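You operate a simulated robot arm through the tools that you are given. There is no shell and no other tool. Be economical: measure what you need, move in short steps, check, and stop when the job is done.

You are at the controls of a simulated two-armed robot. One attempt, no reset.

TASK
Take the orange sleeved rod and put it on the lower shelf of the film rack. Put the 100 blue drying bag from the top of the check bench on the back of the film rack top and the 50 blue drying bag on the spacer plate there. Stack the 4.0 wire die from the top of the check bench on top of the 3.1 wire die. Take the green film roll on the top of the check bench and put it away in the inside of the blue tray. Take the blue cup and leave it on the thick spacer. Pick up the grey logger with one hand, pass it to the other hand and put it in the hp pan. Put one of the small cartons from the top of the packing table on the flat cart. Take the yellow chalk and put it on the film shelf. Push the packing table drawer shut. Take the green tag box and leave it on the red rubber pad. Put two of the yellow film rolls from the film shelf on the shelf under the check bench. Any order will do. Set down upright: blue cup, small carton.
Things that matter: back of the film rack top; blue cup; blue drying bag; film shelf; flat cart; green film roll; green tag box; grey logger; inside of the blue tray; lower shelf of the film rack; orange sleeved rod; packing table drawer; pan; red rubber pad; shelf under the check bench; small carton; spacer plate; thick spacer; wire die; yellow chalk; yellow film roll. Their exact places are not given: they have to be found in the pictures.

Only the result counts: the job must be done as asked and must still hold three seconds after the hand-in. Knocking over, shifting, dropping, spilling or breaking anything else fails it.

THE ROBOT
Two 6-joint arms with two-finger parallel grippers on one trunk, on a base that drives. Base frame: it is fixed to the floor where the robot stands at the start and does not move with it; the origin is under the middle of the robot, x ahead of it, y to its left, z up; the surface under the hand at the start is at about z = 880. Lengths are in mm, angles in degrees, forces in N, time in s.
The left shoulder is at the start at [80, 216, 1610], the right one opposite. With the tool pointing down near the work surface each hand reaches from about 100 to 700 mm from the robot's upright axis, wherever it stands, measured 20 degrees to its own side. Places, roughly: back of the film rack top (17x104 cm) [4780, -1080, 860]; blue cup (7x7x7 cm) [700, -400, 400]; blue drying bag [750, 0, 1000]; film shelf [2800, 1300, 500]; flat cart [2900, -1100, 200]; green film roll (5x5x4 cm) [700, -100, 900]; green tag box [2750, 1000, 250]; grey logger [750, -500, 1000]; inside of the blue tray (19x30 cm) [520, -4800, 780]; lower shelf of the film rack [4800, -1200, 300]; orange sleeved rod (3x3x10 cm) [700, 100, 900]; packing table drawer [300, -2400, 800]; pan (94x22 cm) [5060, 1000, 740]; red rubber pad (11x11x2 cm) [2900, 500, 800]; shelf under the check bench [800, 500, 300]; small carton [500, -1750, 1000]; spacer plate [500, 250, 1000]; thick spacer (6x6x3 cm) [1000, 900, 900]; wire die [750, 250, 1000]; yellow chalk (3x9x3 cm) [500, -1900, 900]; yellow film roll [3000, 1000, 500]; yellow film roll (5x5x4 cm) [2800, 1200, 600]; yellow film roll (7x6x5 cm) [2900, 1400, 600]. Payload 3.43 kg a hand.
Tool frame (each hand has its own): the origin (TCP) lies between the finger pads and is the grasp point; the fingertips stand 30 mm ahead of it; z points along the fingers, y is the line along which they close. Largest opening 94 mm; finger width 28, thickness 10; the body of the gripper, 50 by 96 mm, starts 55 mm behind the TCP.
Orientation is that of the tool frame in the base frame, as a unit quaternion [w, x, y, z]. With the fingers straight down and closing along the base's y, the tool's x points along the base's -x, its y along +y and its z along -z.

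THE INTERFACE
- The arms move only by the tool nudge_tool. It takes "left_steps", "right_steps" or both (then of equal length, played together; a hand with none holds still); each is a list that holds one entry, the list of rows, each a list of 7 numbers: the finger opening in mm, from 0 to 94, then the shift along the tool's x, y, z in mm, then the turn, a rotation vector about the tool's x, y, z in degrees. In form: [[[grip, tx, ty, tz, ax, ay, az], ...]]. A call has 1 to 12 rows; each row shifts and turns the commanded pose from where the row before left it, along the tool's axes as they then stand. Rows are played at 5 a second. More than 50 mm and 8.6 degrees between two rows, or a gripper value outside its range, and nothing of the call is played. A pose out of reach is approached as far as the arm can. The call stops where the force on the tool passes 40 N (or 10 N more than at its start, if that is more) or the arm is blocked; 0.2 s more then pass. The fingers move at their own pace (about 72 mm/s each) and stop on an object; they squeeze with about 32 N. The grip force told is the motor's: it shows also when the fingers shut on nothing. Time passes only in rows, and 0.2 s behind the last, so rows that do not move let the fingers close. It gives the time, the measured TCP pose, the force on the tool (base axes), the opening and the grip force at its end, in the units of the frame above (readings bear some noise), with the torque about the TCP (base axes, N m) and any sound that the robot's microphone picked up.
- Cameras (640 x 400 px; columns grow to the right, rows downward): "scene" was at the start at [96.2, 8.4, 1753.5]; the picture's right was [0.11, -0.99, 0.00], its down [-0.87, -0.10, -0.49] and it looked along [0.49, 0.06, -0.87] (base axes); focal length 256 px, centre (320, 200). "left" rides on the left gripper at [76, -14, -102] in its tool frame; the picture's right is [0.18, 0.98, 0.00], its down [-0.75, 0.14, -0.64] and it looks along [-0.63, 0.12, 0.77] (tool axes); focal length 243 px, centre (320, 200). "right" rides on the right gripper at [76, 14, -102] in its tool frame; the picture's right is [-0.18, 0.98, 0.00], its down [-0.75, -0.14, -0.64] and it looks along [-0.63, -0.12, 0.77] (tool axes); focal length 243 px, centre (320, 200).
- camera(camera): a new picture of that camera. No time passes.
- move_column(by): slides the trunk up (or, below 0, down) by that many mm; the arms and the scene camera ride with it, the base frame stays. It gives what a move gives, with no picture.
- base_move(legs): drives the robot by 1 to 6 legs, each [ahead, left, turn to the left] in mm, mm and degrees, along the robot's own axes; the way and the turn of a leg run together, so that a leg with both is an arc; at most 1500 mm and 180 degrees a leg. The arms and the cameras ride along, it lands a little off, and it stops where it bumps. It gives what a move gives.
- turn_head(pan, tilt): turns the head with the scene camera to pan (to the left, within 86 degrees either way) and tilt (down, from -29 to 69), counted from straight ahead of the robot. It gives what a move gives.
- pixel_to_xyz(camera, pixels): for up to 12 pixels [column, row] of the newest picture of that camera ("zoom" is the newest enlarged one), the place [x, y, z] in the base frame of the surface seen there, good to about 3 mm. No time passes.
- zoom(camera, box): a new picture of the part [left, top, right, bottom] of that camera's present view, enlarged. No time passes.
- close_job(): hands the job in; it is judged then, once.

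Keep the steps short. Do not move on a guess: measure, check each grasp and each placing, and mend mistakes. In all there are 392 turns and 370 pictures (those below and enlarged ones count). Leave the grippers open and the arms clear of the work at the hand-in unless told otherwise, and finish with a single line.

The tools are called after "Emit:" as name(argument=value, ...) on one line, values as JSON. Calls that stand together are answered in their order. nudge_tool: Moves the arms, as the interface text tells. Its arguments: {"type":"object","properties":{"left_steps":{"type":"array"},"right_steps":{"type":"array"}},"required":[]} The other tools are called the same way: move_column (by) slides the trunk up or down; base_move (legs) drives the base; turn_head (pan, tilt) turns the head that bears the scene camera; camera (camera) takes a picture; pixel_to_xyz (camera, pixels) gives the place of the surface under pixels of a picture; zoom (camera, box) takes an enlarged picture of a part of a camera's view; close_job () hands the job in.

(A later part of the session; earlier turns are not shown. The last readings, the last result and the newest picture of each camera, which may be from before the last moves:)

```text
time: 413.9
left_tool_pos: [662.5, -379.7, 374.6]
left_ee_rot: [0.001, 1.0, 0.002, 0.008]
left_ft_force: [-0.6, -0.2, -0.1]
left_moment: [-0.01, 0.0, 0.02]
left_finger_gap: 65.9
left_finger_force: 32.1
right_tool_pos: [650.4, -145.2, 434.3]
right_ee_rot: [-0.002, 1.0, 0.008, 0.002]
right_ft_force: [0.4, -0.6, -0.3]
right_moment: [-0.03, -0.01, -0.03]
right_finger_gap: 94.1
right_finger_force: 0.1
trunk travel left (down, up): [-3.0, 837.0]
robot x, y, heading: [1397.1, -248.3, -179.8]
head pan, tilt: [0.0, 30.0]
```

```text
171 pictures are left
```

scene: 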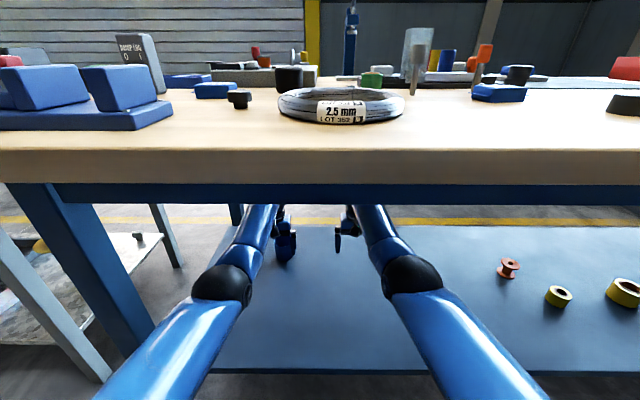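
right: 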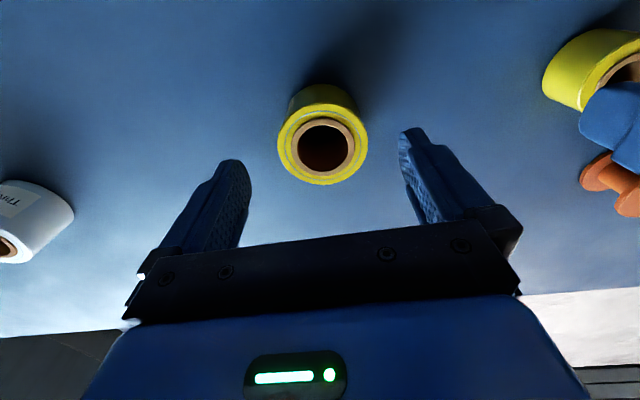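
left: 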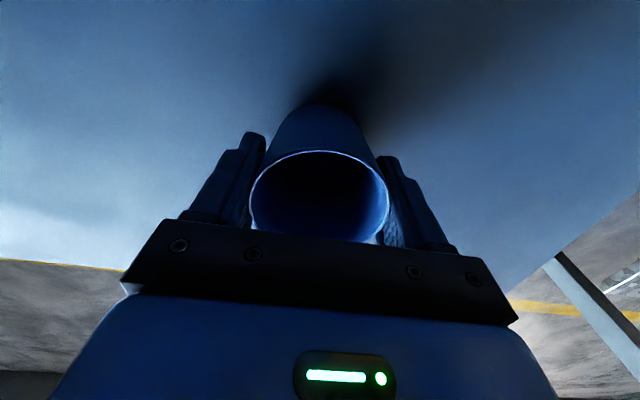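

Cup gripped (66 mm). I lift, back out, and raise the trunk.

Emit:
move_column(by=45)

Emit:
base_move(legs=[[-560, 0, 0]])

Emit:
move_column(by=400)

Emit:
move_column(by=230)

Emit:
base_move(legs=[[0, -1245, 0]])

Emit:
turn_head(pan=10, tilt=45)

Emit:
camera(camera="scene")

```text
time: 414.7
left_tool_pos: [663.1, -379.0, 419.6]
left_ee_rot: [0.001, 1.0, 0.003, 0.008]
left_ft_force: [-1.0, -0.9, -0.9]
left_moment: [-0.03, 0.0, 0.01]
left_finger_gap: 66.3
left_finger_force: 32.6
right_tool_pos: [650.1, -144.5, 477.4]
right_ee_rot: [-0.002, 1.0, 0.007, 0.002]
right_ft_force: [0.0, 0.4, -0.1]
right_moment: [0.0, -0.01, -0.02]
right_finger_gap: 93.9
right_finger_force: 0.0
trunk travel left (down, up): [-48.0, 792.0]
robot x, y, heading: [1396.3, -247.3, -179.5]
head pan, tilt: [0.0, 30.0]
```

```text
time: 417.9
left_tool_pos: [1222.4, -374.7, 420.4]
left_ee_rot: [0.002, 1.0, 0.004, 0.007]
left_ft_force: [-0.5, 0.2, -0.2]
left_moment: [0.01, -0.03, 0.01]
left_finger_gap: 66.2
left_finger_force: 31.9
right_tool_pos: [1211.2, -141.3, 479.2]
right_ee_rot: [-0.002, 1.0, 0.008, 0.001]
right_ft_force: [-0.4, 0.5, 0.3]
right_moment: [0.0, 0.02, -0.02]
right_finger_gap: 93.9
right_finger_force: 0.1
trunk travel left (down, up): [-48.0, 792.0]
robot x, y, heading: [1958.9, -239.1, -179.4]
head pan, tilt: [0.0, 30.0]
```

```text
time: 421.8
left_tool_pos: [1223.2, -374.2, 821.3]
left_ee_rot: [0.002, 1.0, 0.003, 0.008]
left_ft_force: [-0.3, 0.6, 0.0]
left_moment: [0.01, 0.05, -0.01]
left_finger_gap: 65.6
left_finger_force: 32.1
right_tool_pos: [1210.9, -140.3, 880.3]
right_ee_rot: [-0.002, 1.0, 0.008, 0.002]
right_ft_force: [0.0, -0.4, 1.2]
right_moment: [0.01, 0.0, 0.01]
right_finger_gap: 93.9
right_finger_force: 0.1
trunk travel left (down, up): [-448.0, 392.0]
robot x, y, heading: [1959.6, -244.4, -179.3]
head pan, tilt: [0.0, 30.0]
```

```text
time: 424.2
left_tool_pos: [1223.2, -374.1, 1050.5]
left_ee_rot: [0.001, 1.0, 0.003, 0.007]
left_ft_force: [-0.7, -0.4, 0.5]
left_moment: [-0.04, 0.04, 0.0]
left_finger_gap: 65.8
left_finger_force: 32.0
right_tool_pos: [1210.1, -140.4, 1109.4]
right_ee_rot: [-0.001, 1.0, 0.008, 0.003]
right_ft_force: [-0.2, 0.4, 0.0]
right_moment: [0.02, -0.02, 0.0]
right_finger_gap: 94.1
right_finger_force: 0.0
trunk travel left (down, up): [-678.0, 162.0]
robot x, y, heading: [1960.9, -240.6, -179.3]
head pan, tilt: [0.0, 30.0]
```

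```text
time: 430.5
left_tool_pos: [1201.7, 871.6, 1049.6]
left_ee_rot: [0.002, 1.0, 0.011, 0.008]
left_ft_force: [-0.1, 0.8, -0.8]
left_moment: [0.0, -0.01, 0.02]
left_finger_gap: 65.8
left_finger_force: 32.0
right_tool_pos: [1185.8, 1105.2, 1109.7]
right_ee_rot: [-0.002, 1.0, 0.014, 0.001]
right_ft_force: [0.3, 0.3, -0.4]
right_moment: [-0.03, 0.01, 0.01]
right_finger_gap: 94.0
right_finger_force: 0.0
trunk travel left (down, up): [-678.0, 162.0]
robot x, y, heading: [1932.1, 1014.7, -178.6]
head pan, tilt: [0.0, 30.0]
```

```text
time: 431.3
left_tool_pos: [1201.1, 872.6, 1051.9]
left_ee_rot: [0.002, 1.0, 0.011, 0.007]
left_ft_force: [-0.5, -0.1, -0.6]
left_moment: [-0.01, 0.0, 0.03]
left_finger_gap: 65.9
left_finger_force: 32.2
right_tool_pos: [1186.5, 1105.2, 1109.3]
right_ee_rot: [-0.002, 1.0, 0.015, 0.001]
right_ft_force: [-0.3, -0.8, -0.3]
right_moment: [-0.03, 0.01, 0.01]
right_finger_gap: 94.2
right_finger_force: 0.1
trunk travel left (down, up): [-678.0, 162.0]
robot x, y, heading: [1937.5, 1015.9, -178.3]
head pan, tilt: [10.0, 45.0]
```

```text
170 pictures are left
```

scene: 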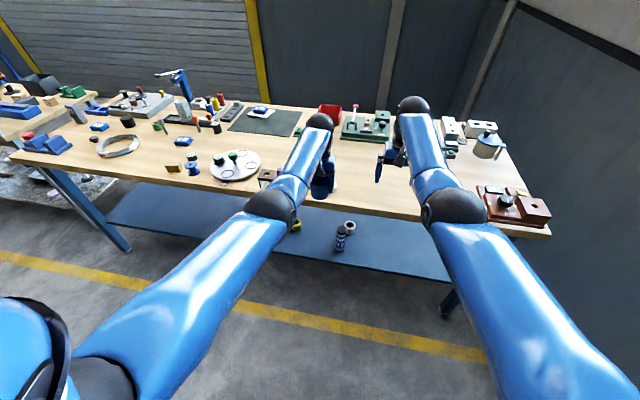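

Emit:
camera(camera="left")

Emit:
zoom(camera="scene", box=[240, 120, 400, 230])

```text
169 pictures are left
```

left: 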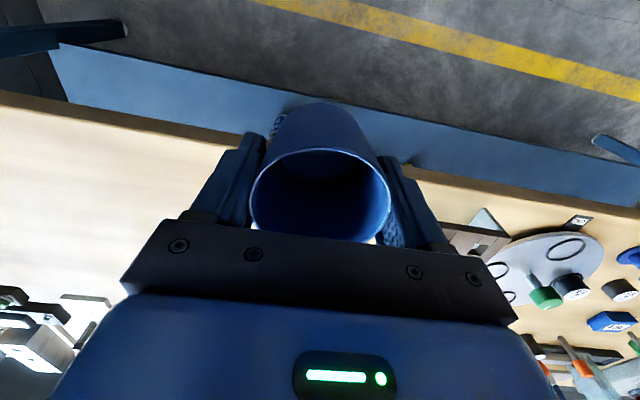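

```text
3.64 times, centred on (320, 175) of scene
```

zoom: 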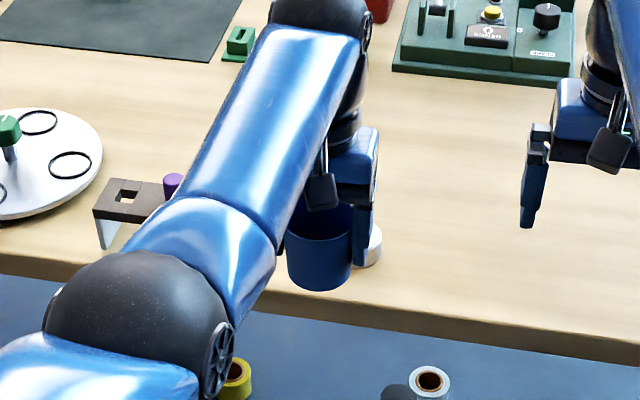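

I move the left hand 100 aside to see the spacer.

Emit:
nudge_tool(left_steps=[[[40, 0, 50, 0, 0, 0, 0], [40, 0, 50, 0, 0, 0, 0], [40, 0, 0, 0, 0, 0, 0]]])

Emit:
zoom(camera="scene", box=[260, 140, 400, 230])

Emit:
camera(camera="left")

```text
time: 432.1
left_tool_pos: [1206.7, 771.2, 1052.5]
left_ee_rot: [0.002, 1.0, 0.012, 0.008]
left_ft_force: [0.9, 0.0, -0.9]
left_moment: [0.04, 0.01, 0.01]
left_finger_gap: 65.8
left_finger_force: 32.0
right_tool_pos: [1186.3, 1106.1, 1109.1]
right_ee_rot: [-0.001, 1.0, 0.015, 0.002]
right_ft_force: [0.5, 0.1, 0.1]
right_moment: [-0.02, -0.04, 0.03]
right_finger_gap: 94.1
right_finger_force: 0.0
trunk travel left (down, up): [-678.0, 162.0]
robot x, y, heading: [1938.0, 1014.7, -178.5]
head pan, tilt: [10.0, 45.0]
```

```text
4.44 times, centred on (330, 185) of scene
```

zoom: 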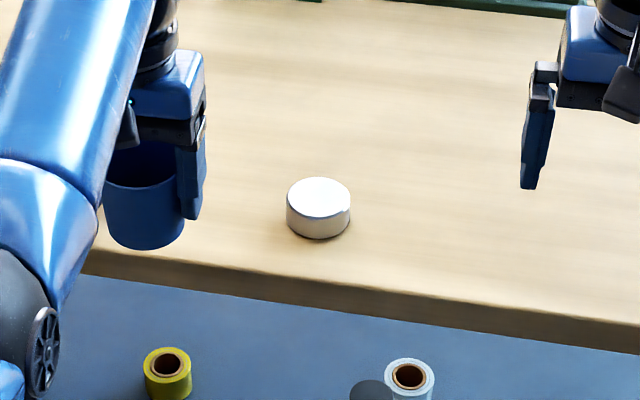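

```text
166 pictures are left
```

left: 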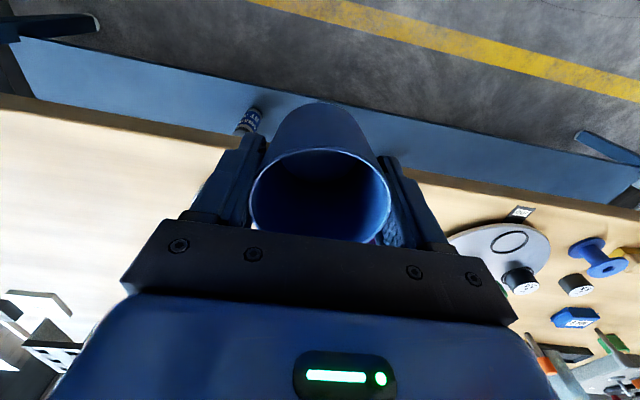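

Emit:
pixel_to_xyz(camera="zoom", pixels=[[318, 197], [288, 197], [349, 197], [318, 180], [318, 214], [318, 236], [400, 260]])

```text
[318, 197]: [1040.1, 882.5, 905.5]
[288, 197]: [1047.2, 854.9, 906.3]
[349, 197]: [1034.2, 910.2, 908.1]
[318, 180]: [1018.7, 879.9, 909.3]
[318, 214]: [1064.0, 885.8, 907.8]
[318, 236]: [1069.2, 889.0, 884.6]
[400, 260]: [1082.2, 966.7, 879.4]
```

Emit:
pixel_to_xyz(camera="zoom", pixels=[[145, 230], [108, 215], [182, 232], [145, 245]])

```text
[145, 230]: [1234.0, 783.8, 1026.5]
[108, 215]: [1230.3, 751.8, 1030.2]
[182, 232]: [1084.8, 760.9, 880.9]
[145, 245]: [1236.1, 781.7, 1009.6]
```

Spacer centre (1041,882.5), top z 908. I shift the hand back +116 in y and drive 164 ahead.

Emit:
nudge_tool(left_steps=[[[40, 0, -39, 0, 0, 0, 0], [40, 0, -39, 0, 0, 0, 0], [40, 0, -38, 0, 0, 0, 0], [40, 0, 0, 0, 0, 0, 0]]])

Emit:
base_move(legs=[[162, 0, 0]])

Emit:
nudge_tool(left_steps=[[[40, 0, 0, 15, 0, 0, 0], [40, 0, 0, 15, 0, 0, 0], [40, 0, 0, 10, 0, 0, 0], [40, 0, 0, 0, 0, 0, 0]]])

Emit:
camera(camera="scene")

```text
time: 433.1
left_tool_pos: [1205.0, 888.1, 1051.7]
left_ee_rot: [0.001, 1.0, 0.011, 0.009]
left_ft_force: [0.3, 0.0, -0.4]
left_moment: [0.04, -0.02, 0.0]
left_finger_gap: 65.9
left_finger_force: 31.4
right_tool_pos: [1186.3, 1104.7, 1109.7]
right_ee_rot: [-0.002, 1.0, 0.014, 0.002]
right_ft_force: [1.0, -0.6, -0.3]
right_moment: [-0.01, 0.01, -0.02]
right_finger_gap: 93.9
right_finger_force: 0.0
trunk travel left (down, up): [-678.0, 162.0]
robot x, y, heading: [1941.2, 1017.6, -178.8]
head pan, tilt: [10.0, 45.0]
```

```text
time: 434.5
left_tool_pos: [1045.9, 885.7, 1053.0]
left_ee_rot: [0.002, 1.0, 0.011, 0.006]
left_ft_force: [0.6, 0.5, -0.1]
left_moment: [0.02, 0.04, 0.0]
left_finger_gap: 66.0
left_finger_force: 31.8
right_tool_pos: [1027.6, 1102.3, 1111.7]
right_ee_rot: [-0.002, 1.0, 0.014, 0.0]
right_ft_force: [-0.2, 0.3, -0.2]
right_moment: [0.0, 0.0, -0.01]
right_finger_gap: 94.1
right_finger_force: 0.1
trunk travel left (down, up): [-678.0, 162.0]
robot x, y, heading: [1777.3, 1012.5, -178.5]
head pan, tilt: [10.0, 45.0]
```

```text
time: 435.5
left_tool_pos: [1043.7, 885.7, 1010.5]
left_ee_rot: [0.001, 1.0, 0.012, 0.008]
left_ft_force: [0.4, -0.2, -0.2]
left_moment: [0.03, 0.01, -0.02]
left_finger_gap: 65.8
left_finger_force: 32.0
right_tool_pos: [1024.8, 1101.2, 1109.2]
right_ee_rot: [-0.003, 1.0, 0.015, 0.002]
right_ft_force: [-0.5, 0.4, -0.1]
right_moment: [-0.01, -0.01, -0.01]
right_finger_gap: 94.2
right_finger_force: 0.0
trunk travel left (down, up): [-678.0, 162.0]
robot x, y, heading: [1777.0, 1008.8, -178.7]
head pan, tilt: [10.0, 45.0]
```

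```text
165 pictures are left
```

scene: 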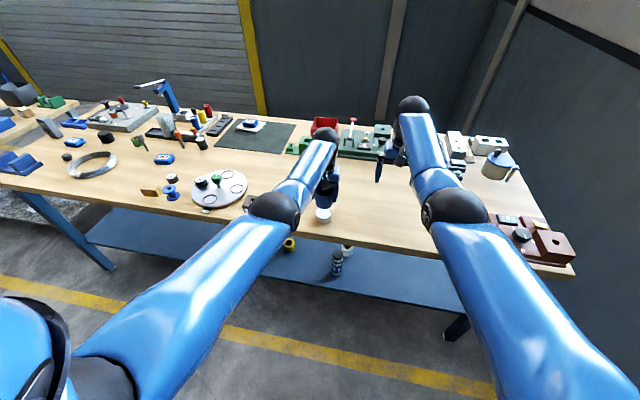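

Emit:
nudge_tool(left_steps=[[[40, -3, 3, 16, 0, 0, 0], [40, 0, 0, 16, 0, 0, 0], [40, 0, 0, 13, 0, 0, 0], [40, 0, 0, 0, 0, 0, 0]]])

Emit:
zoom(camera="scene", box=[280, 160, 380, 240])

```text
time: 436.5
left_tool_pos: [1047.7, 880.9, 967.1]
left_ee_rot: [0.002, 1.0, 0.012, 0.008]
left_ft_force: [0.7, 0.3, -0.1]
left_moment: [0.0, 0.01, 0.0]
left_finger_gap: 66.0
left_finger_force: 31.8
left hand out of reach, approached as far as the arm can: row 2, 3
right_tool_pos: [1024.2, 1101.9, 1109.9]
right_ee_rot: [-0.001, 1.0, 0.015, 0.002]
right_ft_force: [0.1, 0.1, 0.3]
right_moment: [0.0, -0.02, -0.02]
right_finger_gap: 93.9
right_finger_force: 0.1
trunk travel left (down, up): [-678.0, 162.0]
robot x, y, heading: [1777.4, 1013.5, -178.8]
head pan, tilt: [10.0, 45.0]
```

```text
5.00 times, centred on (330, 200) of scene
```

zoom: 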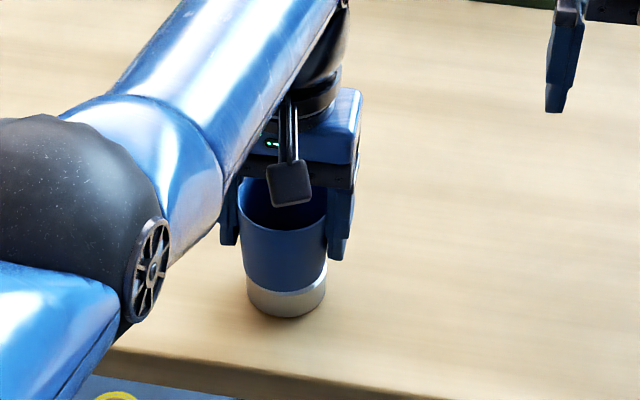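

Emit:
base_move(legs=[[8, -1, 0]])

Emit:
move_column(by=-6)

```text
time: 437.3
left_tool_pos: [1042.3, 881.4, 969.5]
left_ee_rot: [0.003, 1.0, 0.012, 0.007]
left_ft_force: [0.1, -0.2, -0.8]
left_moment: [0.0, 0.05, -0.02]
left_finger_gap: 65.8
left_finger_force: 32.1
right_tool_pos: [1019.1, 1101.8, 1111.5]
right_ee_rot: [-0.002, 1.0, 0.015, 0.0]
right_ft_force: [-0.2, 0.8, -0.4]
right_moment: [0.0, 0.03, -0.02]
right_finger_gap: 93.9
right_finger_force: 0.1
trunk travel left (down, up): [-678.0, 162.0]
robot x, y, heading: [1769.2, 1010.1, -178.7]
head pan, tilt: [10.0, 45.0]
```

```text
time: 437.8
left_tool_pos: [1039.4, 880.1, 959.7]
left_ee_rot: [0.002, 1.0, 0.011, 0.008]
left_ft_force: [1.2, 0.4, -0.3]
left_moment: [0.04, 0.06, 0.0]
left_finger_gap: 65.8
left_finger_force: 31.7
right_tool_pos: [1016.8, 1102.4, 1102.3]
right_ee_rot: [-0.001, 1.0, 0.014, 0.003]
right_ft_force: [0.2, 0.2, -0.5]
right_moment: [0.01, 0.03, 0.0]
right_finger_gap: 94.0
right_finger_force: 0.1
trunk travel left (down, up): [-672.0, 168.0]
robot x, y, heading: [1767.9, 1013.4, -178.7]
head pan, tilt: [10.0, 45.0]
```

Emit:
move_column(by=-2)

Emit:
zoom(camera="scene", box=[280, 160, 380, 240])

```text
time: 438.4
left_tool_pos: [1039.0, 882.0, 959.6]
left_ee_rot: [0.002, 1.0, 0.011, 0.008]
left_ft_force: [0.0, -0.1, -0.1]
left_moment: [0.01, 0.01, 0.0]
left_finger_gap: 66.0
left_finger_force: 32.3
right_tool_pos: [1015.9, 1102.3, 1100.6]
right_ee_rot: [-0.001, 1.0, 0.015, 0.003]
right_ft_force: [-0.4, -0.4, 1.5]
right_moment: [0.0, -0.01, -0.01]
right_finger_gap: 94.1
right_finger_force: 0.0
trunk travel left (down, up): [-670.0, 170.0]
robot x, y, heading: [1767.2, 1009.4, -178.8]
head pan, tilt: [10.0, 45.0]
```

```text
5.00 times, centred on (330, 200) of scene
```

zoom: 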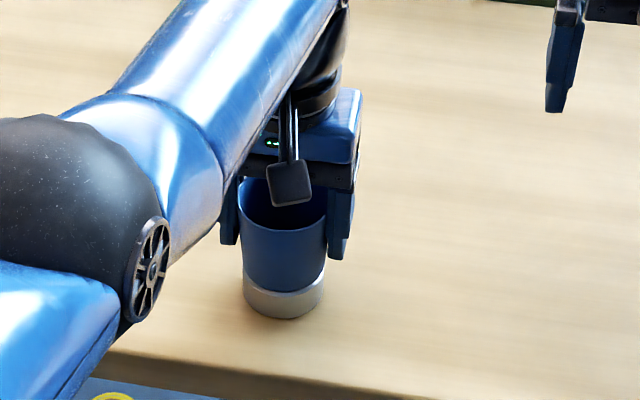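

Emit:
move_column(by=-2)

Emit:
nudge_tool(left_steps=[[[40, 0, 0, 1, 0, 0, 0], [40, 0, 0, 0, 0, 0, 0]]])

```text
time: 438.9
left_tool_pos: [1040.0, 881.3, 959.4]
left_ee_rot: [0.001, 1.0, 0.012, 0.006]
left_ft_force: [1.0, -0.8, 3.1]
left_moment: [-0.02, -0.07, -0.02]
left_finger_gap: 65.8
left_finger_force: 32.2
right_tool_pos: [1017.9, 1102.7, 1098.9]
right_ee_rot: [-0.002, 1.0, 0.014, 0.002]
right_ft_force: [0.3, 0.4, 0.6]
right_moment: [-0.01, 0.0, -0.02]
right_finger_gap: 93.9
right_finger_force: 0.1
trunk travel left (down, up): [-668.0, 172.0]
robot x, y, heading: [1770.9, 1016.5, -178.8]
head pan, tilt: [10.0, 45.0]
```

```text
time: 439.5
left_tool_pos: [1040.5, 881.6, 958.8]
left_ee_rot: [0.001, 1.0, 0.011, 0.006]
left_ft_force: [-1.5, -0.4, 8.6]
left_moment: [-0.02, -0.05, 0.01]
left_finger_gap: 66.0
left_finger_force: 32.3
right_tool_pos: [1017.9, 1103.1, 1100.5]
right_ee_rot: [-0.002, 1.0, 0.015, 0.002]
right_ft_force: [0.0, 0.3, -0.3]
right_moment: [0.01, 0.03, -0.02]
right_finger_gap: 94.2
right_finger_force: 0.0
trunk travel left (down, up): [-668.0, 172.0]
robot x, y, heading: [1770.0, 1012.3, -178.7]
head pan, tilt: [10.0, 45.0]
```

Seated (8.6 N). I open slowly and rise with the trunk.

Emit:
nudge_tool(left_steps=[[[75, 0, 0, 0, 0, 0, 0], [94, 0, 0, 0, 0, 0, 0], [94, 0, 0, 0, 0, 0, 0], [94, 0, 0, 0, 0, 0, 0]]])

Emit:
move_column(by=120)

Emit:
zoom(camera="scene", box=[260, 140, 400, 260])

```text
time: 440.5
left_tool_pos: [1039.1, 881.6, 954.9]
left_ee_rot: [0.002, 1.0, 0.011, 0.008]
left_ft_force: [0.1, -0.2, -0.2]
left_moment: [0.01, 0.01, -0.02]
left_finger_gap: 93.8
left_finger_force: 0.0
right_tool_pos: [1017.0, 1102.9, 1098.6]
right_ee_rot: [-0.002, 1.0, 0.015, 0.003]
right_ft_force: [-0.1, 0.1, 0.3]
right_moment: [0.0, -0.04, 0.0]
right_finger_gap: 93.9
right_finger_force: 0.1
trunk travel left (down, up): [-668.0, 172.0]
robot x, y, heading: [1764.0, 1009.7, -178.1]
head pan, tilt: [10.0, 45.0]
```

```text
time: 442.0
left_tool_pos: [1039.8, 882.3, 1076.2]
left_ee_rot: [0.001, 1.0, 0.012, 0.008]
left_ft_force: [0.0, -0.4, 0.7]
left_moment: [0.04, 0.0, -0.03]
left_finger_gap: 94.3
left_finger_force: 0.1
right_tool_pos: [1016.2, 1101.9, 1219.5]
right_ee_rot: [-0.002, 1.0, 0.015, 0.003]
right_ft_force: [-0.4, -0.5, 0.4]
right_moment: [-0.03, 0.0, -0.01]
right_finger_gap: 93.8
right_finger_force: 0.0
trunk travel left (down, up): [-788.0, 52.0]
robot x, y, heading: [1768.3, 1010.5, -178.7]
head pan, tilt: [10.0, 45.0]
```

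```text
3.33 times, centred on (330, 200) of scene
```

zoom: 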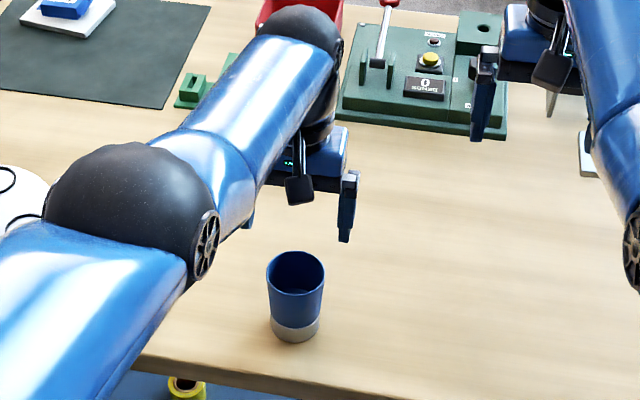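

Cup stands on the spacer. Next: rod and 100 bag from behind the bench. I back off, strafe left 1000, lower the trunk 180 and look.

Emit:
base_move(legs=[[-210, 0, -1.3], [0, 1005, 0]])

Emit:
move_column(by=-150)

Emit:
nudge_tool(left_steps=[[[94, 0, 0, -40, 0, 0, 0], [94, 0, 0, -40, 0, 0, 0], [94, 0, 0, -30, 0, 0, 0], [94, 0, 0, 0, 0, 0, 0]]])

Emit:
turn_head(pan=0, tilt=40)

Emit:
camera(camera="scene")

Emit:
zoom(camera="scene", box=[180, 70, 460, 200])

```text
time: 448.4
left_tool_pos: [1241.0, -87.8, 1076.3]
left_ee_rot: [0.002, 1.0, -0.01, 0.007]
left_ft_force: [-0.3, 0.7, -0.3]
left_moment: [0.0, 0.01, -0.01]
left_finger_gap: 94.1
left_finger_force: 0.1
right_tool_pos: [1227.6, 132.7, 1219.1]
right_ee_rot: [0.0, 1.0, -0.006, 0.002]
right_ft_force: [-0.2, 0.6, 0.2]
right_moment: [-0.01, 0.0, 0.01]
right_finger_gap: 94.2
right_finger_force: 0.0
trunk travel left (down, up): [-788.0, 52.0]
robot x, y, heading: [1971.1, 9.8, 179.0]
head pan, tilt: [10.0, 45.0]
```

```text
time: 450.2
left_tool_pos: [1240.6, -88.8, 926.7]
left_ee_rot: [0.002, 1.0, -0.01, 0.007]
left_ft_force: [-0.5, 0.4, -0.4]
left_moment: [-0.02, -0.03, -0.02]
left_finger_gap: 94.0
left_finger_force: 0.1
right_tool_pos: [1227.8, 132.5, 1070.9]
right_ee_rot: [-0.002, 1.0, -0.007, 0.003]
right_ft_force: [-0.6, 0.6, -0.3]
right_moment: [-0.02, 0.0, -0.03]
right_finger_gap: 94.2
right_finger_force: 0.1
trunk travel left (down, up): [-638.0, 202.0]
robot x, y, heading: [1974.5, 10.0, 179.1]
head pan, tilt: [10.0, 45.0]
```

```text
time: 451.2
left_tool_pos: [1240.9, -90.4, 1035.6]
left_ee_rot: [0.002, 1.0, -0.01, 0.008]
left_ft_force: [0.5, -0.5, 0.1]
left_moment: [-0.01, 0.04, 0.0]
left_finger_gap: 94.0
left_finger_force: 0.2
right_tool_pos: [1228.8, 133.3, 1068.8]
right_ee_rot: [-0.002, 1.0, -0.007, 0.002]
right_ft_force: [-0.4, 0.5, 0.6]
right_moment: [-0.01, -0.01, -0.01]
right_finger_gap: 94.2
right_finger_force: 0.0
trunk travel left (down, up): [-638.0, 202.0]
robot x, y, heading: [1975.0, 14.7, 178.8]
head pan, tilt: [10.0, 45.0]
```

```text
time: 451.9
left_tool_pos: [1241.1, -89.4, 1035.5]
left_ee_rot: [0.002, 1.0, -0.01, 0.007]
left_ft_force: [0.2, -0.2, 0.6]
left_moment: [0.02, 0.0, 0.01]
left_finger_gap: 93.8
left_finger_force: 0.2
right_tool_pos: [1228.4, 131.8, 1070.3]
right_ee_rot: [-0.001, 1.0, -0.007, 0.002]
right_ft_force: [0.3, 0.6, -0.8]
right_moment: [-0.02, 0.0, 0.03]
right_finger_gap: 94.1
right_finger_force: 0.0
trunk travel left (down, up): [-638.0, 202.0]
robot x, y, heading: [1975.2, 10.6, 179.1]
head pan, tilt: [0.0, 40.0]
```

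```text
161 pictures are left
```

scene: 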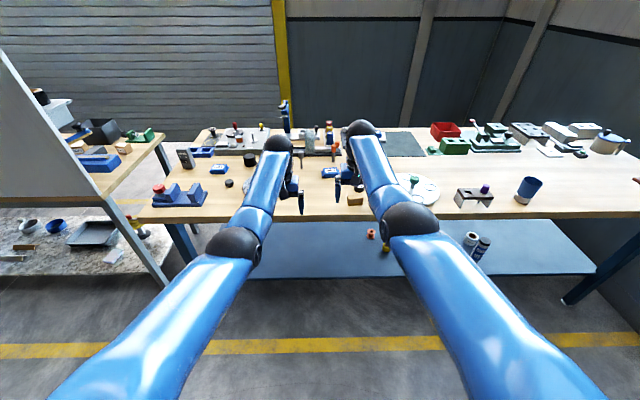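

```text
2.29 times, centred on (320, 135) of scene
```

zoom: 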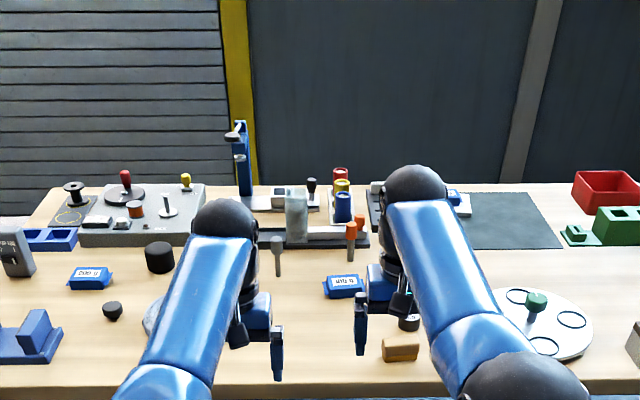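

Emit:
pixel_to_xyz(camera="zoom", pixels=[[351, 228], [351, 245], [350, 258], [343, 283], [360, 220], [277, 245], [405, 322], [320, 283], [365, 285]])

```text
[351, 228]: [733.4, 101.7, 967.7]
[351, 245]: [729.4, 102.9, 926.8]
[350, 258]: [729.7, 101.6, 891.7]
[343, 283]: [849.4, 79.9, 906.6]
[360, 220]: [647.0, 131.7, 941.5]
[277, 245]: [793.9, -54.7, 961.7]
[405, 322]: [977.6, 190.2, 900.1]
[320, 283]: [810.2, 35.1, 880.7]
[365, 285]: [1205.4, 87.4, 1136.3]
```

Rod at ≈(718,101), top 970. I align heading, shift 33 left and drive in 500; then look with the right camera.

Emit:
base_move(legs=[[0, 33, 0.9], [490, 0, 0]])

Emit:
camera(camera="right")

Emit:
camera(camera="left")

```text
time: 455.3
left_tool_pos: [756.0, -134.1, 1037.2]
left_ee_rot: [0.001, 1.0, -0.003, 0.006]
left_ft_force: [-0.9, -0.7, 0.0]
left_moment: [-0.03, -0.01, 0.02]
left_finger_gap: 94.1
left_finger_force: 0.0
right_tool_pos: [739.9, 87.4, 1069.6]
right_ee_rot: [-0.001, 1.0, 0.001, 0.002]
right_ft_force: [0.6, -0.2, -0.8]
right_moment: [0.0, 0.02, 0.01]
right_finger_gap: 93.8
right_finger_force: 0.0
trunk travel left (down, up): [-638.0, 202.0]
robot x, y, heading: [1484.9, -21.3, 179.8]
head pan, tilt: [0.0, 40.0]
```

```text
159 pictures are left
```

right: 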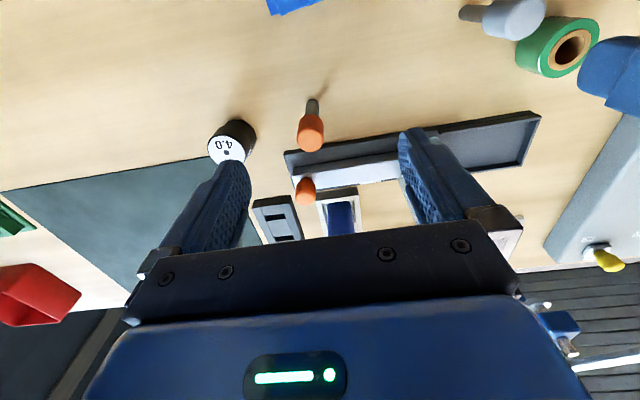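

```text
158 pictures are left
```

left: 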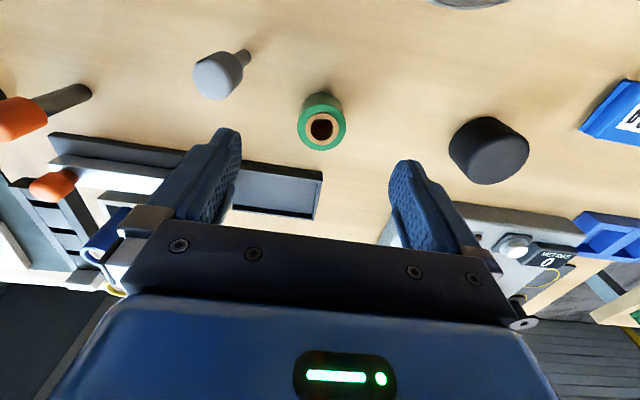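

Emit:
pixel_to_xyz(camera="right", pixels=[[311, 135], [312, 108], [300, 140], [322, 140], [311, 148], [228, 150]])

```text
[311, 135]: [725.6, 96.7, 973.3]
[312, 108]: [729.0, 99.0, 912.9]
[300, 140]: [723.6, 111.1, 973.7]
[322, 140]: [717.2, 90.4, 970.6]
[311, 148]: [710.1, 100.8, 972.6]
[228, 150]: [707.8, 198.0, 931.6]
```

Rod centre ≈(718,100). I go there and down to TCP z≈945, close on the sleeve.

Emit:
nudge_tool(right_steps=[[[94, -11, -7, 30, 0, 0, 0], [94, -11, -6, 30, 0, 0, 0], [94, 0, 0, 35, 0, 0, 0], [94, 0, 0, 28, 0, 0, 0], [94, 0, 0, 0, 0, 0, 0]]])

Emit:
camera(camera="right")

```text
time: 456.5
left_tool_pos: [756.4, -133.3, 1037.8]
left_ee_rot: [0.002, 1.0, -0.002, 0.007]
left_ft_force: [0.1, 0.0, -0.1]
left_moment: [0.01, 0.0, -0.04]
left_finger_gap: 94.2
left_finger_force: 0.0
right_tool_pos: [745.9, 104.6, 950.0]
right_ee_rot: [-0.001, 1.0, 0.002, 0.002]
right_ft_force: [0.3, -0.6, -0.3]
right_moment: [-0.03, 0.02, 0.03]
right_finger_gap: 94.2
right_finger_force: 0.0
right hand out of reach, approached as far as the arm can: row 1, 2, 3, 4
trunk travel left (down, up): [-638.0, 202.0]
robot x, y, heading: [1484.4, -23.4, 179.8]
head pan, tilt: [0.0, 40.0]
```

```text
157 pictures are left
```

right: 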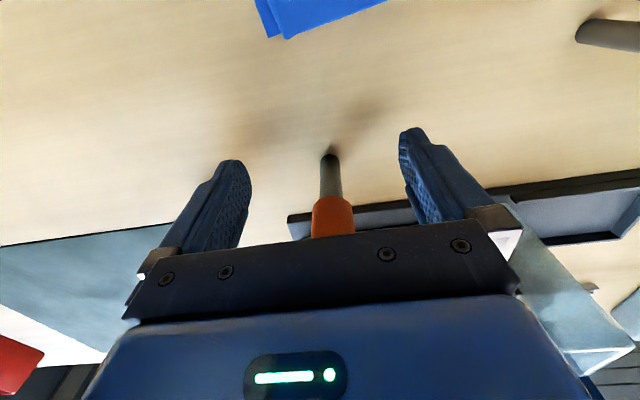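

Emit:
base_move(legs=[[29, 0, 0.2]])

Emit:
camera(camera="right")

Emit:
pixel_to_xyz(camera="right", pixels=[[325, 185], [325, 170], [310, 185], [340, 185]])

```text
time: 457.3
left_tool_pos: [732.8, -135.9, 1041.6]
left_ee_rot: [0.002, 1.0, -0.002, 0.004]
left_ft_force: [0.6, 0.3, 0.8]
left_moment: [0.01, 0.06, 0.02]
left_finger_gap: 93.9
left_finger_force: 0.1
right_tool_pos: [724.0, 100.2, 953.8]
right_ee_rot: [-0.002, 1.0, 0.003, -0.001]
right_ft_force: [-0.1, -0.4, 0.8]
right_moment: [0.03, 0.09, -0.02]
right_finger_gap: 93.7
right_finger_force: 0.0
trunk travel left (down, up): [-638.0, 202.0]
robot x, y, heading: [1454.7, -16.1, -179.7]
head pan, tilt: [0.0, 40.0]
```

```text
156 pictures are left
```

right: 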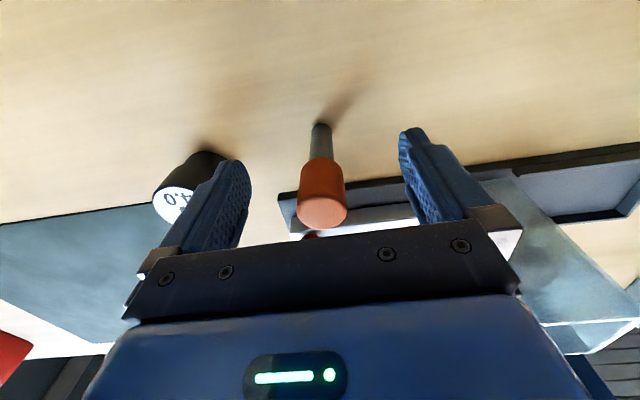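

```text
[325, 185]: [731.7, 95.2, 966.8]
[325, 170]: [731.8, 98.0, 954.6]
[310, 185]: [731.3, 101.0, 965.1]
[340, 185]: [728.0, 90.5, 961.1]
```

Emit:
nudge_tool(right_steps=[[[94, 0, 3, 0, 0, 0, 0], [94, 0, 0, 0, 0, 0, 0], [10, 0, 0, 0, 0, 0, 0], [10, 0, 0, 0, 0, 0, 0], [10, 0, 0, 0, 0, 0, 0], [10, 0, 0, 0, 0, 0, 0]]])

Emit:
move_column(by=120)

Emit:
camera(camera="right")

```text
time: 458.7
left_tool_pos: [727.0, -135.9, 1035.5]
left_ee_rot: [0.002, 1.0, -0.001, 0.007]
left_ft_force: [-0.6, 0.4, 0.1]
left_moment: [0.01, 0.02, -0.02]
left_finger_gap: 93.9
left_finger_force: 0.1
right_tool_pos: [717.8, 98.6, 950.1]
right_ee_rot: [-0.001, 1.0, 0.004, 0.002]
right_ft_force: [-0.3, 0.9, -0.2]
right_moment: [-0.03, -0.01, -0.01]
right_finger_gap: 24.1
right_finger_force: 31.9
trunk travel left (down, up): [-638.0, 202.0]
robot x, y, heading: [1456.6, -19.8, -179.9]
head pan, tilt: [0.0, 40.0]
```

```text
time: 460.2
left_tool_pos: [727.5, -135.5, 1155.9]
left_ee_rot: [0.002, 1.0, 0.0, 0.007]
left_ft_force: [-0.3, -0.2, -0.4]
left_moment: [0.01, -0.03, -0.03]
left_finger_gap: 94.0
left_finger_force: 0.1
right_tool_pos: [717.7, 98.2, 1068.9]
right_ee_rot: [-0.002, 1.0, 0.004, 0.003]
right_ft_force: [0.7, 0.4, -1.5]
right_moment: [-0.04, -0.02, 0.0]
right_finger_gap: 24.2
right_finger_force: 32.3
trunk travel left (down, up): [-758.0, 82.0]
robot x, y, heading: [1461.0, -21.6, -179.4]
head pan, tilt: [0.0, 40.0]
```

```text
155 pictures are left
```

right: 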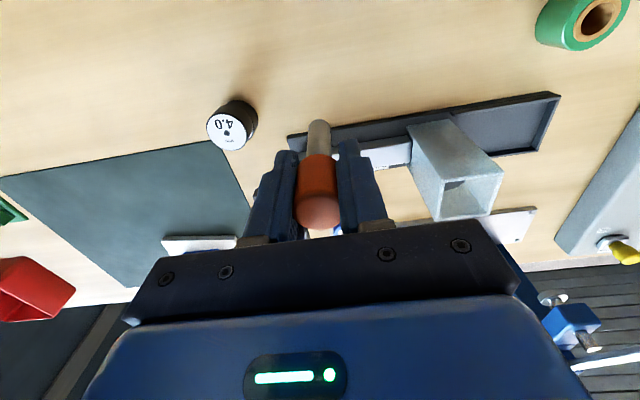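

Rod held. Now the 100 bag with the left hand: back 119, right 215, and turn the left hand 90°.

Emit:
base_move(legs=[[-121, 0, 0], [0, -213, 0]])

Emit:
nudge_tool(left_steps=[[[94, 0, 0, 5, 0, 0, 8.2], [94, 0, 0, 5, 0, 0, 8.2], [94, 0, 0, 5, 0, 0, 8.2], [94, 0, 0, 5, 0, 0, 8.2], [94, 0, 0, 5, 0, 0, 8.2], [94, 0, 0, 5, 0, 0, 8.2], [94, 0, 0, 5, 0, 0, 8.2], [94, 0, 0, 5, 0, 0, 8.2], [94, 0, 0, 5, 0, 0, 8.2], [94, 0, 0, 5, 0, 0, 8.2], [94, 0, 0, 0, 0, 0, 8]]])

Emit:
camera(camera="left")

```text
time: 462.7
left_tool_pos: [843.5, 71.8, 1154.4]
left_ee_rot: [0.0, 1.0, 0.0, 0.008]
left_ft_force: [-0.8, -1.0, 0.2]
left_moment: [0.08, 0.0, -0.01]
left_finger_gap: 93.9
left_finger_force: 0.0
right_tool_pos: [835.1, 304.6, 1068.2]
right_ee_rot: [-0.004, 1.0, 0.005, 0.002]
right_ft_force: [-0.9, 0.4, 0.4]
right_moment: [0.02, 0.0, -0.01]
right_finger_gap: 24.5
right_finger_force: 31.9
trunk travel left (down, up): [-758.0, 82.0]
robot x, y, heading: [1574.0, 193.1, -179.4]
head pan, tilt: [0.0, 40.0]
```

```text
time: 465.1
left_tool_pos: [847.1, 74.9, 1105.9]
left_ee_rot: [0.004, -0.707, 0.707, -0.006]
left_ft_force: [0.0, -0.4, 0.9]
left_moment: [0.01, 0.01, 0.03]
left_finger_gap: 93.8
left_finger_force: 0.0
right_tool_pos: [835.9, 311.5, 1070.1]
right_ee_rot: [-0.001, 1.0, 0.005, 0.002]
right_ft_force: [-0.2, -0.1, -0.6]
right_moment: [0.02, 0.0, 0.0]
right_finger_gap: 24.3
right_finger_force: 32.2
trunk travel left (down, up): [-758.0, 82.0]
robot x, y, heading: [1576.8, 197.0, -180.1]
head pan, tilt: [0.0, 40.0]
```

```text
154 pictures are left
```

left: 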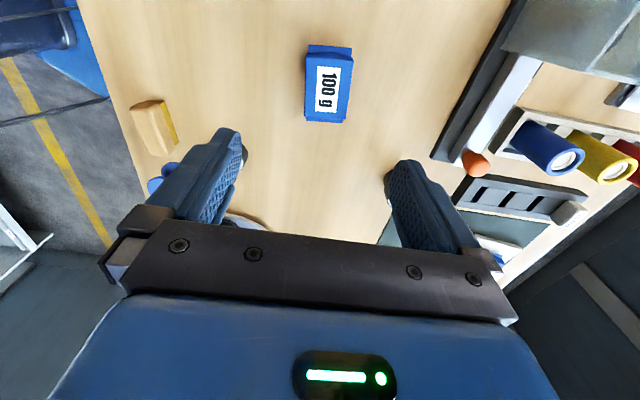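

Emit:
pixel_to_xyz(camera="left", pixels=[[328, 85], [308, 85], [349, 85], [328, 57], [328, 113], [328, 47], [326, 121]])

```text
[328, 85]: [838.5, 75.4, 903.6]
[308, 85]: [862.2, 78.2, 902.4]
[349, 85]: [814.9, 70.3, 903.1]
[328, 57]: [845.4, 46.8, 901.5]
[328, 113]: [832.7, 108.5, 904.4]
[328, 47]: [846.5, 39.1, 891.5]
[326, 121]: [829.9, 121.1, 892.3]
```

Bag centre (838,77), turned ≈11°. I align, lower the trunk 100, then the arm.

Emit:
nudge_tool(left_steps=[[[94, -2, 8, 10, 0, 0, -5.5], [94, 0, 0, 10, 0, 0, -5.5], [94, 0, 0, 0, 0, 0, 0]]])

Emit:
move_column(by=-100)

Emit:
camera(camera="left")

Emit:
pixel_to_xyz(camera="left", pixels=[[322, 110], [290, 110], [355, 110], [322, 60], [322, 140]])

```text
time: 465.9
left_tool_pos: [839.9, 76.5, 1085.6]
left_ee_rot: [-0.004, 0.773, -0.635, 0.006]
left_ft_force: [-0.8, -0.1, 0.2]
left_moment: [-0.01, 0.01, 0.0]
left_finger_gap: 93.8
left_finger_force: 0.1
right_tool_pos: [836.3, 309.6, 1069.3]
right_ee_rot: [-0.002, 1.0, 0.005, 0.002]
right_ft_force: [-0.6, 0.6, -1.1]
right_moment: [0.0, -0.01, -0.02]
right_finger_gap: 24.4
right_finger_force: 32.4
trunk travel left (down, up): [-758.0, 82.0]
robot x, y, heading: [1575.6, 188.2, -179.7]
head pan, tilt: [0.0, 40.0]
```

```text
time: 467.2
left_tool_pos: [840.0, 76.1, 985.8]
left_ee_rot: [-0.003, 0.772, -0.636, 0.007]
left_ft_force: [0.9, 0.1, 0.1]
left_moment: [0.01, 0.0, -0.02]
left_finger_gap: 94.0
left_finger_force: 0.1
right_tool_pos: [836.4, 309.1, 969.6]
right_ee_rot: [-0.002, 1.0, 0.006, 0.001]
right_ft_force: [0.1, 0.1, -0.9]
right_moment: [0.01, 0.0, 0.0]
right_finger_gap: 24.2
right_finger_force: 32.1
trunk travel left (down, up): [-658.0, 182.0]
robot x, y, heading: [1575.5, 191.0, -179.7]
head pan, tilt: [0.0, 40.0]
```

```text
153 pictures are left
```

left: 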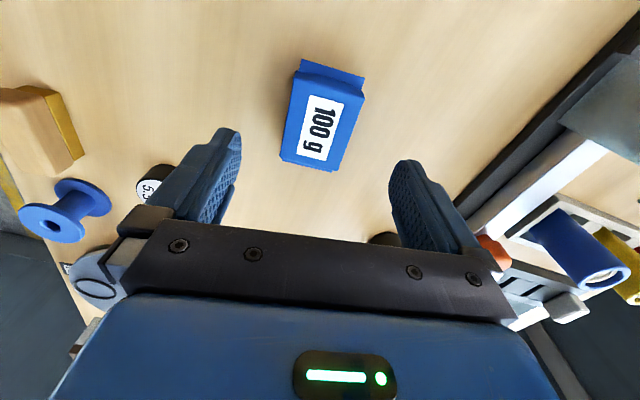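

```text
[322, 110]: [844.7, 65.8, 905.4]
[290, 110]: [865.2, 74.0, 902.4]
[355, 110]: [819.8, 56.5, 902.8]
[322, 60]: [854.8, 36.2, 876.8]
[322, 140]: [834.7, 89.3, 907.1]
```

The tool axis is aligned with the bag. I descend 69 and close.

Emit:
nudge_tool(left_steps=[[[94, -2, 1, 23, 0, 0, 0], [94, 0, 0, 23, 0, 0, 0], [94, 0, 0, 22, 0, 0, 0], [94, 0, 0, 0, 0, 0, 0]]])

Emit:
camera(camera="left")

```text
time: 468.2
left_tool_pos: [855.2, 76.8, 923.2]
left_ee_rot: [-0.003, 0.773, -0.635, 0.007]
left_ft_force: [0.0, 0.2, 0.1]
left_moment: [0.01, -0.04, 0.01]
left_finger_gap: 94.0
left_finger_force: 0.1
left hand out of reach, approached as far as the arm can: row 1, 2, 3
right_tool_pos: [836.4, 309.2, 970.5]
right_ee_rot: [-0.001, 1.0, 0.006, 0.002]
right_ft_force: [0.6, -0.6, -1.5]
right_moment: [-0.02, -0.05, -0.03]
right_finger_gap: 24.1
right_finger_force: 32.0
trunk travel left (down, up): [-658.0, 182.0]
robot x, y, heading: [1573.3, 188.2, -179.8]
head pan, tilt: [0.0, 40.0]
```

```text
152 pictures are left
```

left: 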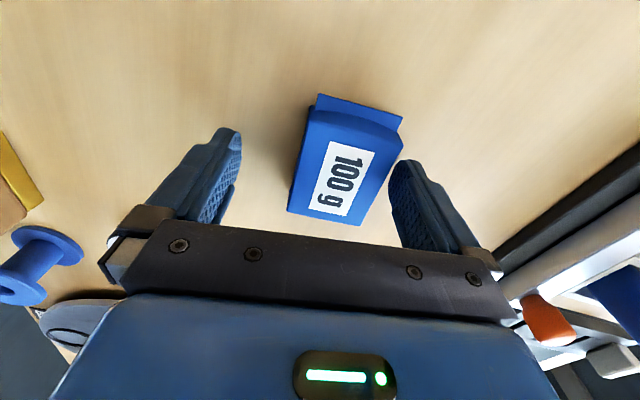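

Emit:
base_move(legs=[[16, 0, 0]])

Emit:
nudge_tool(left_steps=[[[94, 0, 0, 5, 0, 0, 0], [94, 0, 0, 0, 0, 0, 0], [30, 0, 0, 0, 0, 0, 0], [30, 0, 0, 0, 0, 0, 0], [30, 0, 0, 0, 0, 0, 0]]])

Emit:
move_column(by=150)

Emit:
camera(camera="left")

```text
time: 469.0
left_tool_pos: [840.3, 76.9, 925.0]
left_ee_rot: [-0.002, 0.772, -0.635, 0.005]
left_ft_force: [-0.1, 0.7, -0.3]
left_moment: [-0.03, 0.02, 0.02]
left_finger_gap: 94.1
left_finger_force: 0.1
right_tool_pos: [823.4, 308.5, 973.1]
right_ee_rot: [-0.002, 1.0, 0.005, 0.0]
right_ft_force: [0.5, 0.3, -1.9]
right_moment: [-0.01, 0.02, 0.01]
right_finger_gap: 24.3
right_finger_force: 31.3
trunk travel left (down, up): [-658.0, 182.0]
robot x, y, heading: [1559.2, 194.2, -180.0]
head pan, tilt: [0.0, 40.0]
```

```text
time: 470.2
left_tool_pos: [840.6, 76.6, 918.7]
left_ee_rot: [-0.004, 0.772, -0.635, 0.005]
left_ft_force: [0.4, 0.3, 5.0]
left_moment: [-0.02, 0.13, -0.01]
left_finger_gap: 54.3
left_finger_force: 31.8
right_tool_pos: [821.3, 309.6, 970.2]
right_ee_rot: [-0.002, 1.0, 0.005, 0.002]
right_ft_force: [-0.8, 0.0, -1.6]
right_moment: [-0.01, -0.02, 0.0]
right_finger_gap: 24.2
right_finger_force: 31.6
trunk travel left (down, up): [-658.0, 182.0]
robot x, y, heading: [1559.5, 192.7, -179.6]
head pan, tilt: [0.0, 40.0]
```

```text
time: 471.9
left_tool_pos: [840.3, 76.0, 1067.2]
left_ee_rot: [-0.004, 0.773, -0.634, 0.007]
left_ft_force: [-0.4, 0.0, -1.1]
left_moment: [-0.01, -0.01, -0.01]
left_finger_gap: 53.9
left_finger_force: 32.1
right_tool_pos: [820.4, 308.6, 1119.4]
right_ee_rot: [-0.002, 1.0, 0.005, 0.002]
right_ft_force: [0.0, -0.3, -0.8]
right_moment: [-0.03, -0.02, 0.0]
right_finger_gap: 24.6
right_finger_force: 32.0
trunk travel left (down, up): [-808.0, 32.0]
robot x, y, heading: [1559.0, 192.8, -179.8]
head pan, tilt: [0.0, 40.0]
```

```text
151 pictures are left
```

left: 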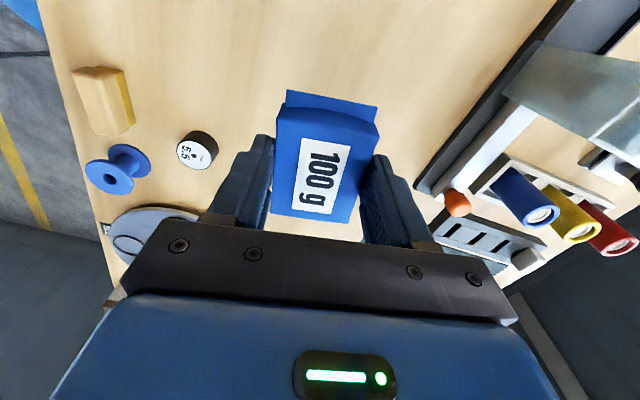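

Both items are held. I drive to the front (south side) of the film rack.

Emit:
base_move(legs=[[-420, 0, 0], [0, 0, 90], [1500, 0, 0], [1000, 0, 0], [0, 0, 90], [1300, 0, 0]])

Emit:
turn_head(pan=15, tilt=20)

Emit:
camera(camera="scene")

```text
time: 500.1
left_tool_pos: [4004.5, -2239.7, 1067.9]
left_ee_rot: [-0.007, 0.644, 0.765, -0.002]
left_ft_force: [0.2, 0.6, 0.0]
left_moment: [-0.02, -0.03, 0.0]
left_finger_gap: 54.7
left_finger_force: 32.3
right_tool_pos: [4018.4, -2472.5, 1119.8]
right_ee_rot: [-0.002, 0.006, 1.0, -0.002]
right_ft_force: [-0.8, -0.5, -0.9]
right_moment: [-0.02, -0.02, 0.01]
right_finger_gap: 24.3
right_finger_force: 31.5
trunk travel left (down, up): [-808.0, 32.0]
robot x, y, heading: [3284.1, -2336.9, -0.9]
head pan, tilt: [0.0, 40.0]
```

```text
time: 500.9
left_tool_pos: [4005.0, -2238.9, 1067.6]
left_ee_rot: [-0.007, 0.644, 0.765, -0.003]
left_ft_force: [0.9, -0.5, -1.4]
left_moment: [0.04, 0.02, 0.0]
left_finger_gap: 54.1
left_finger_force: 32.1
right_tool_pos: [4018.6, -2473.5, 1118.9]
right_ee_rot: [-0.002, 0.007, 1.0, -0.002]
right_ft_force: [0.3, -0.8, -1.8]
right_moment: [0.02, -0.03, 0.0]
right_finger_gap: 24.3
right_finger_force: 31.8
trunk travel left (down, up): [-808.0, 32.0]
robot x, y, heading: [3281.3, -2340.1, -1.0]
head pan, tilt: [15.0, 20.0]
```

```text
150 pictures are left
```

scene: 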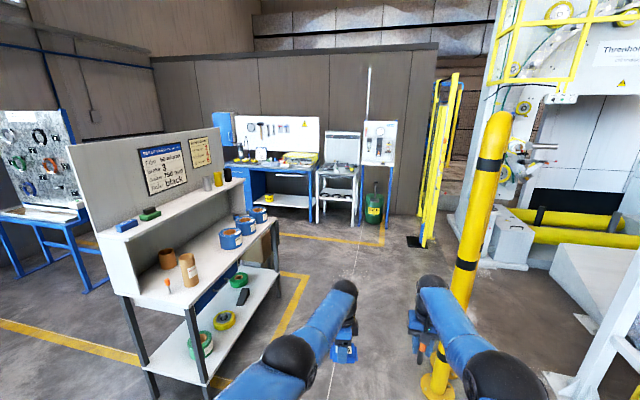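

Emit:
pixel_to_xyz(camera="scene", pixels=[[470, 260], [440, 385], [495, 140], [130, 300], [205, 390], [272, 240], [150, 290], [230, 240], [215, 300], [180, 350], [130, 225], [60, 150]])

Emit:
zoom(camera="scene", box=[60, 120, 300, 390])

```text
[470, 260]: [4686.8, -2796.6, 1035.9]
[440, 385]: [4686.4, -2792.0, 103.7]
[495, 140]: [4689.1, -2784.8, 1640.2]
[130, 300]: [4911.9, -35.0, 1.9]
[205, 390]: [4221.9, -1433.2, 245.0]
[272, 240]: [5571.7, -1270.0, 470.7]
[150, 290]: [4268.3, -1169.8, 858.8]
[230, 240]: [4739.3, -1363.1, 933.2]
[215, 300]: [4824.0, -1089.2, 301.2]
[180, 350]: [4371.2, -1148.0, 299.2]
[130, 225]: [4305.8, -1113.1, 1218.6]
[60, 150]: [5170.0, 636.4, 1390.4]
```

```text
1.48 times, centred on (180, 255) of scene
```

zoom: 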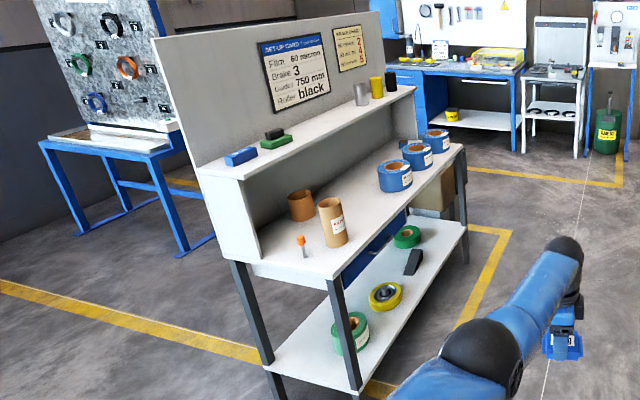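

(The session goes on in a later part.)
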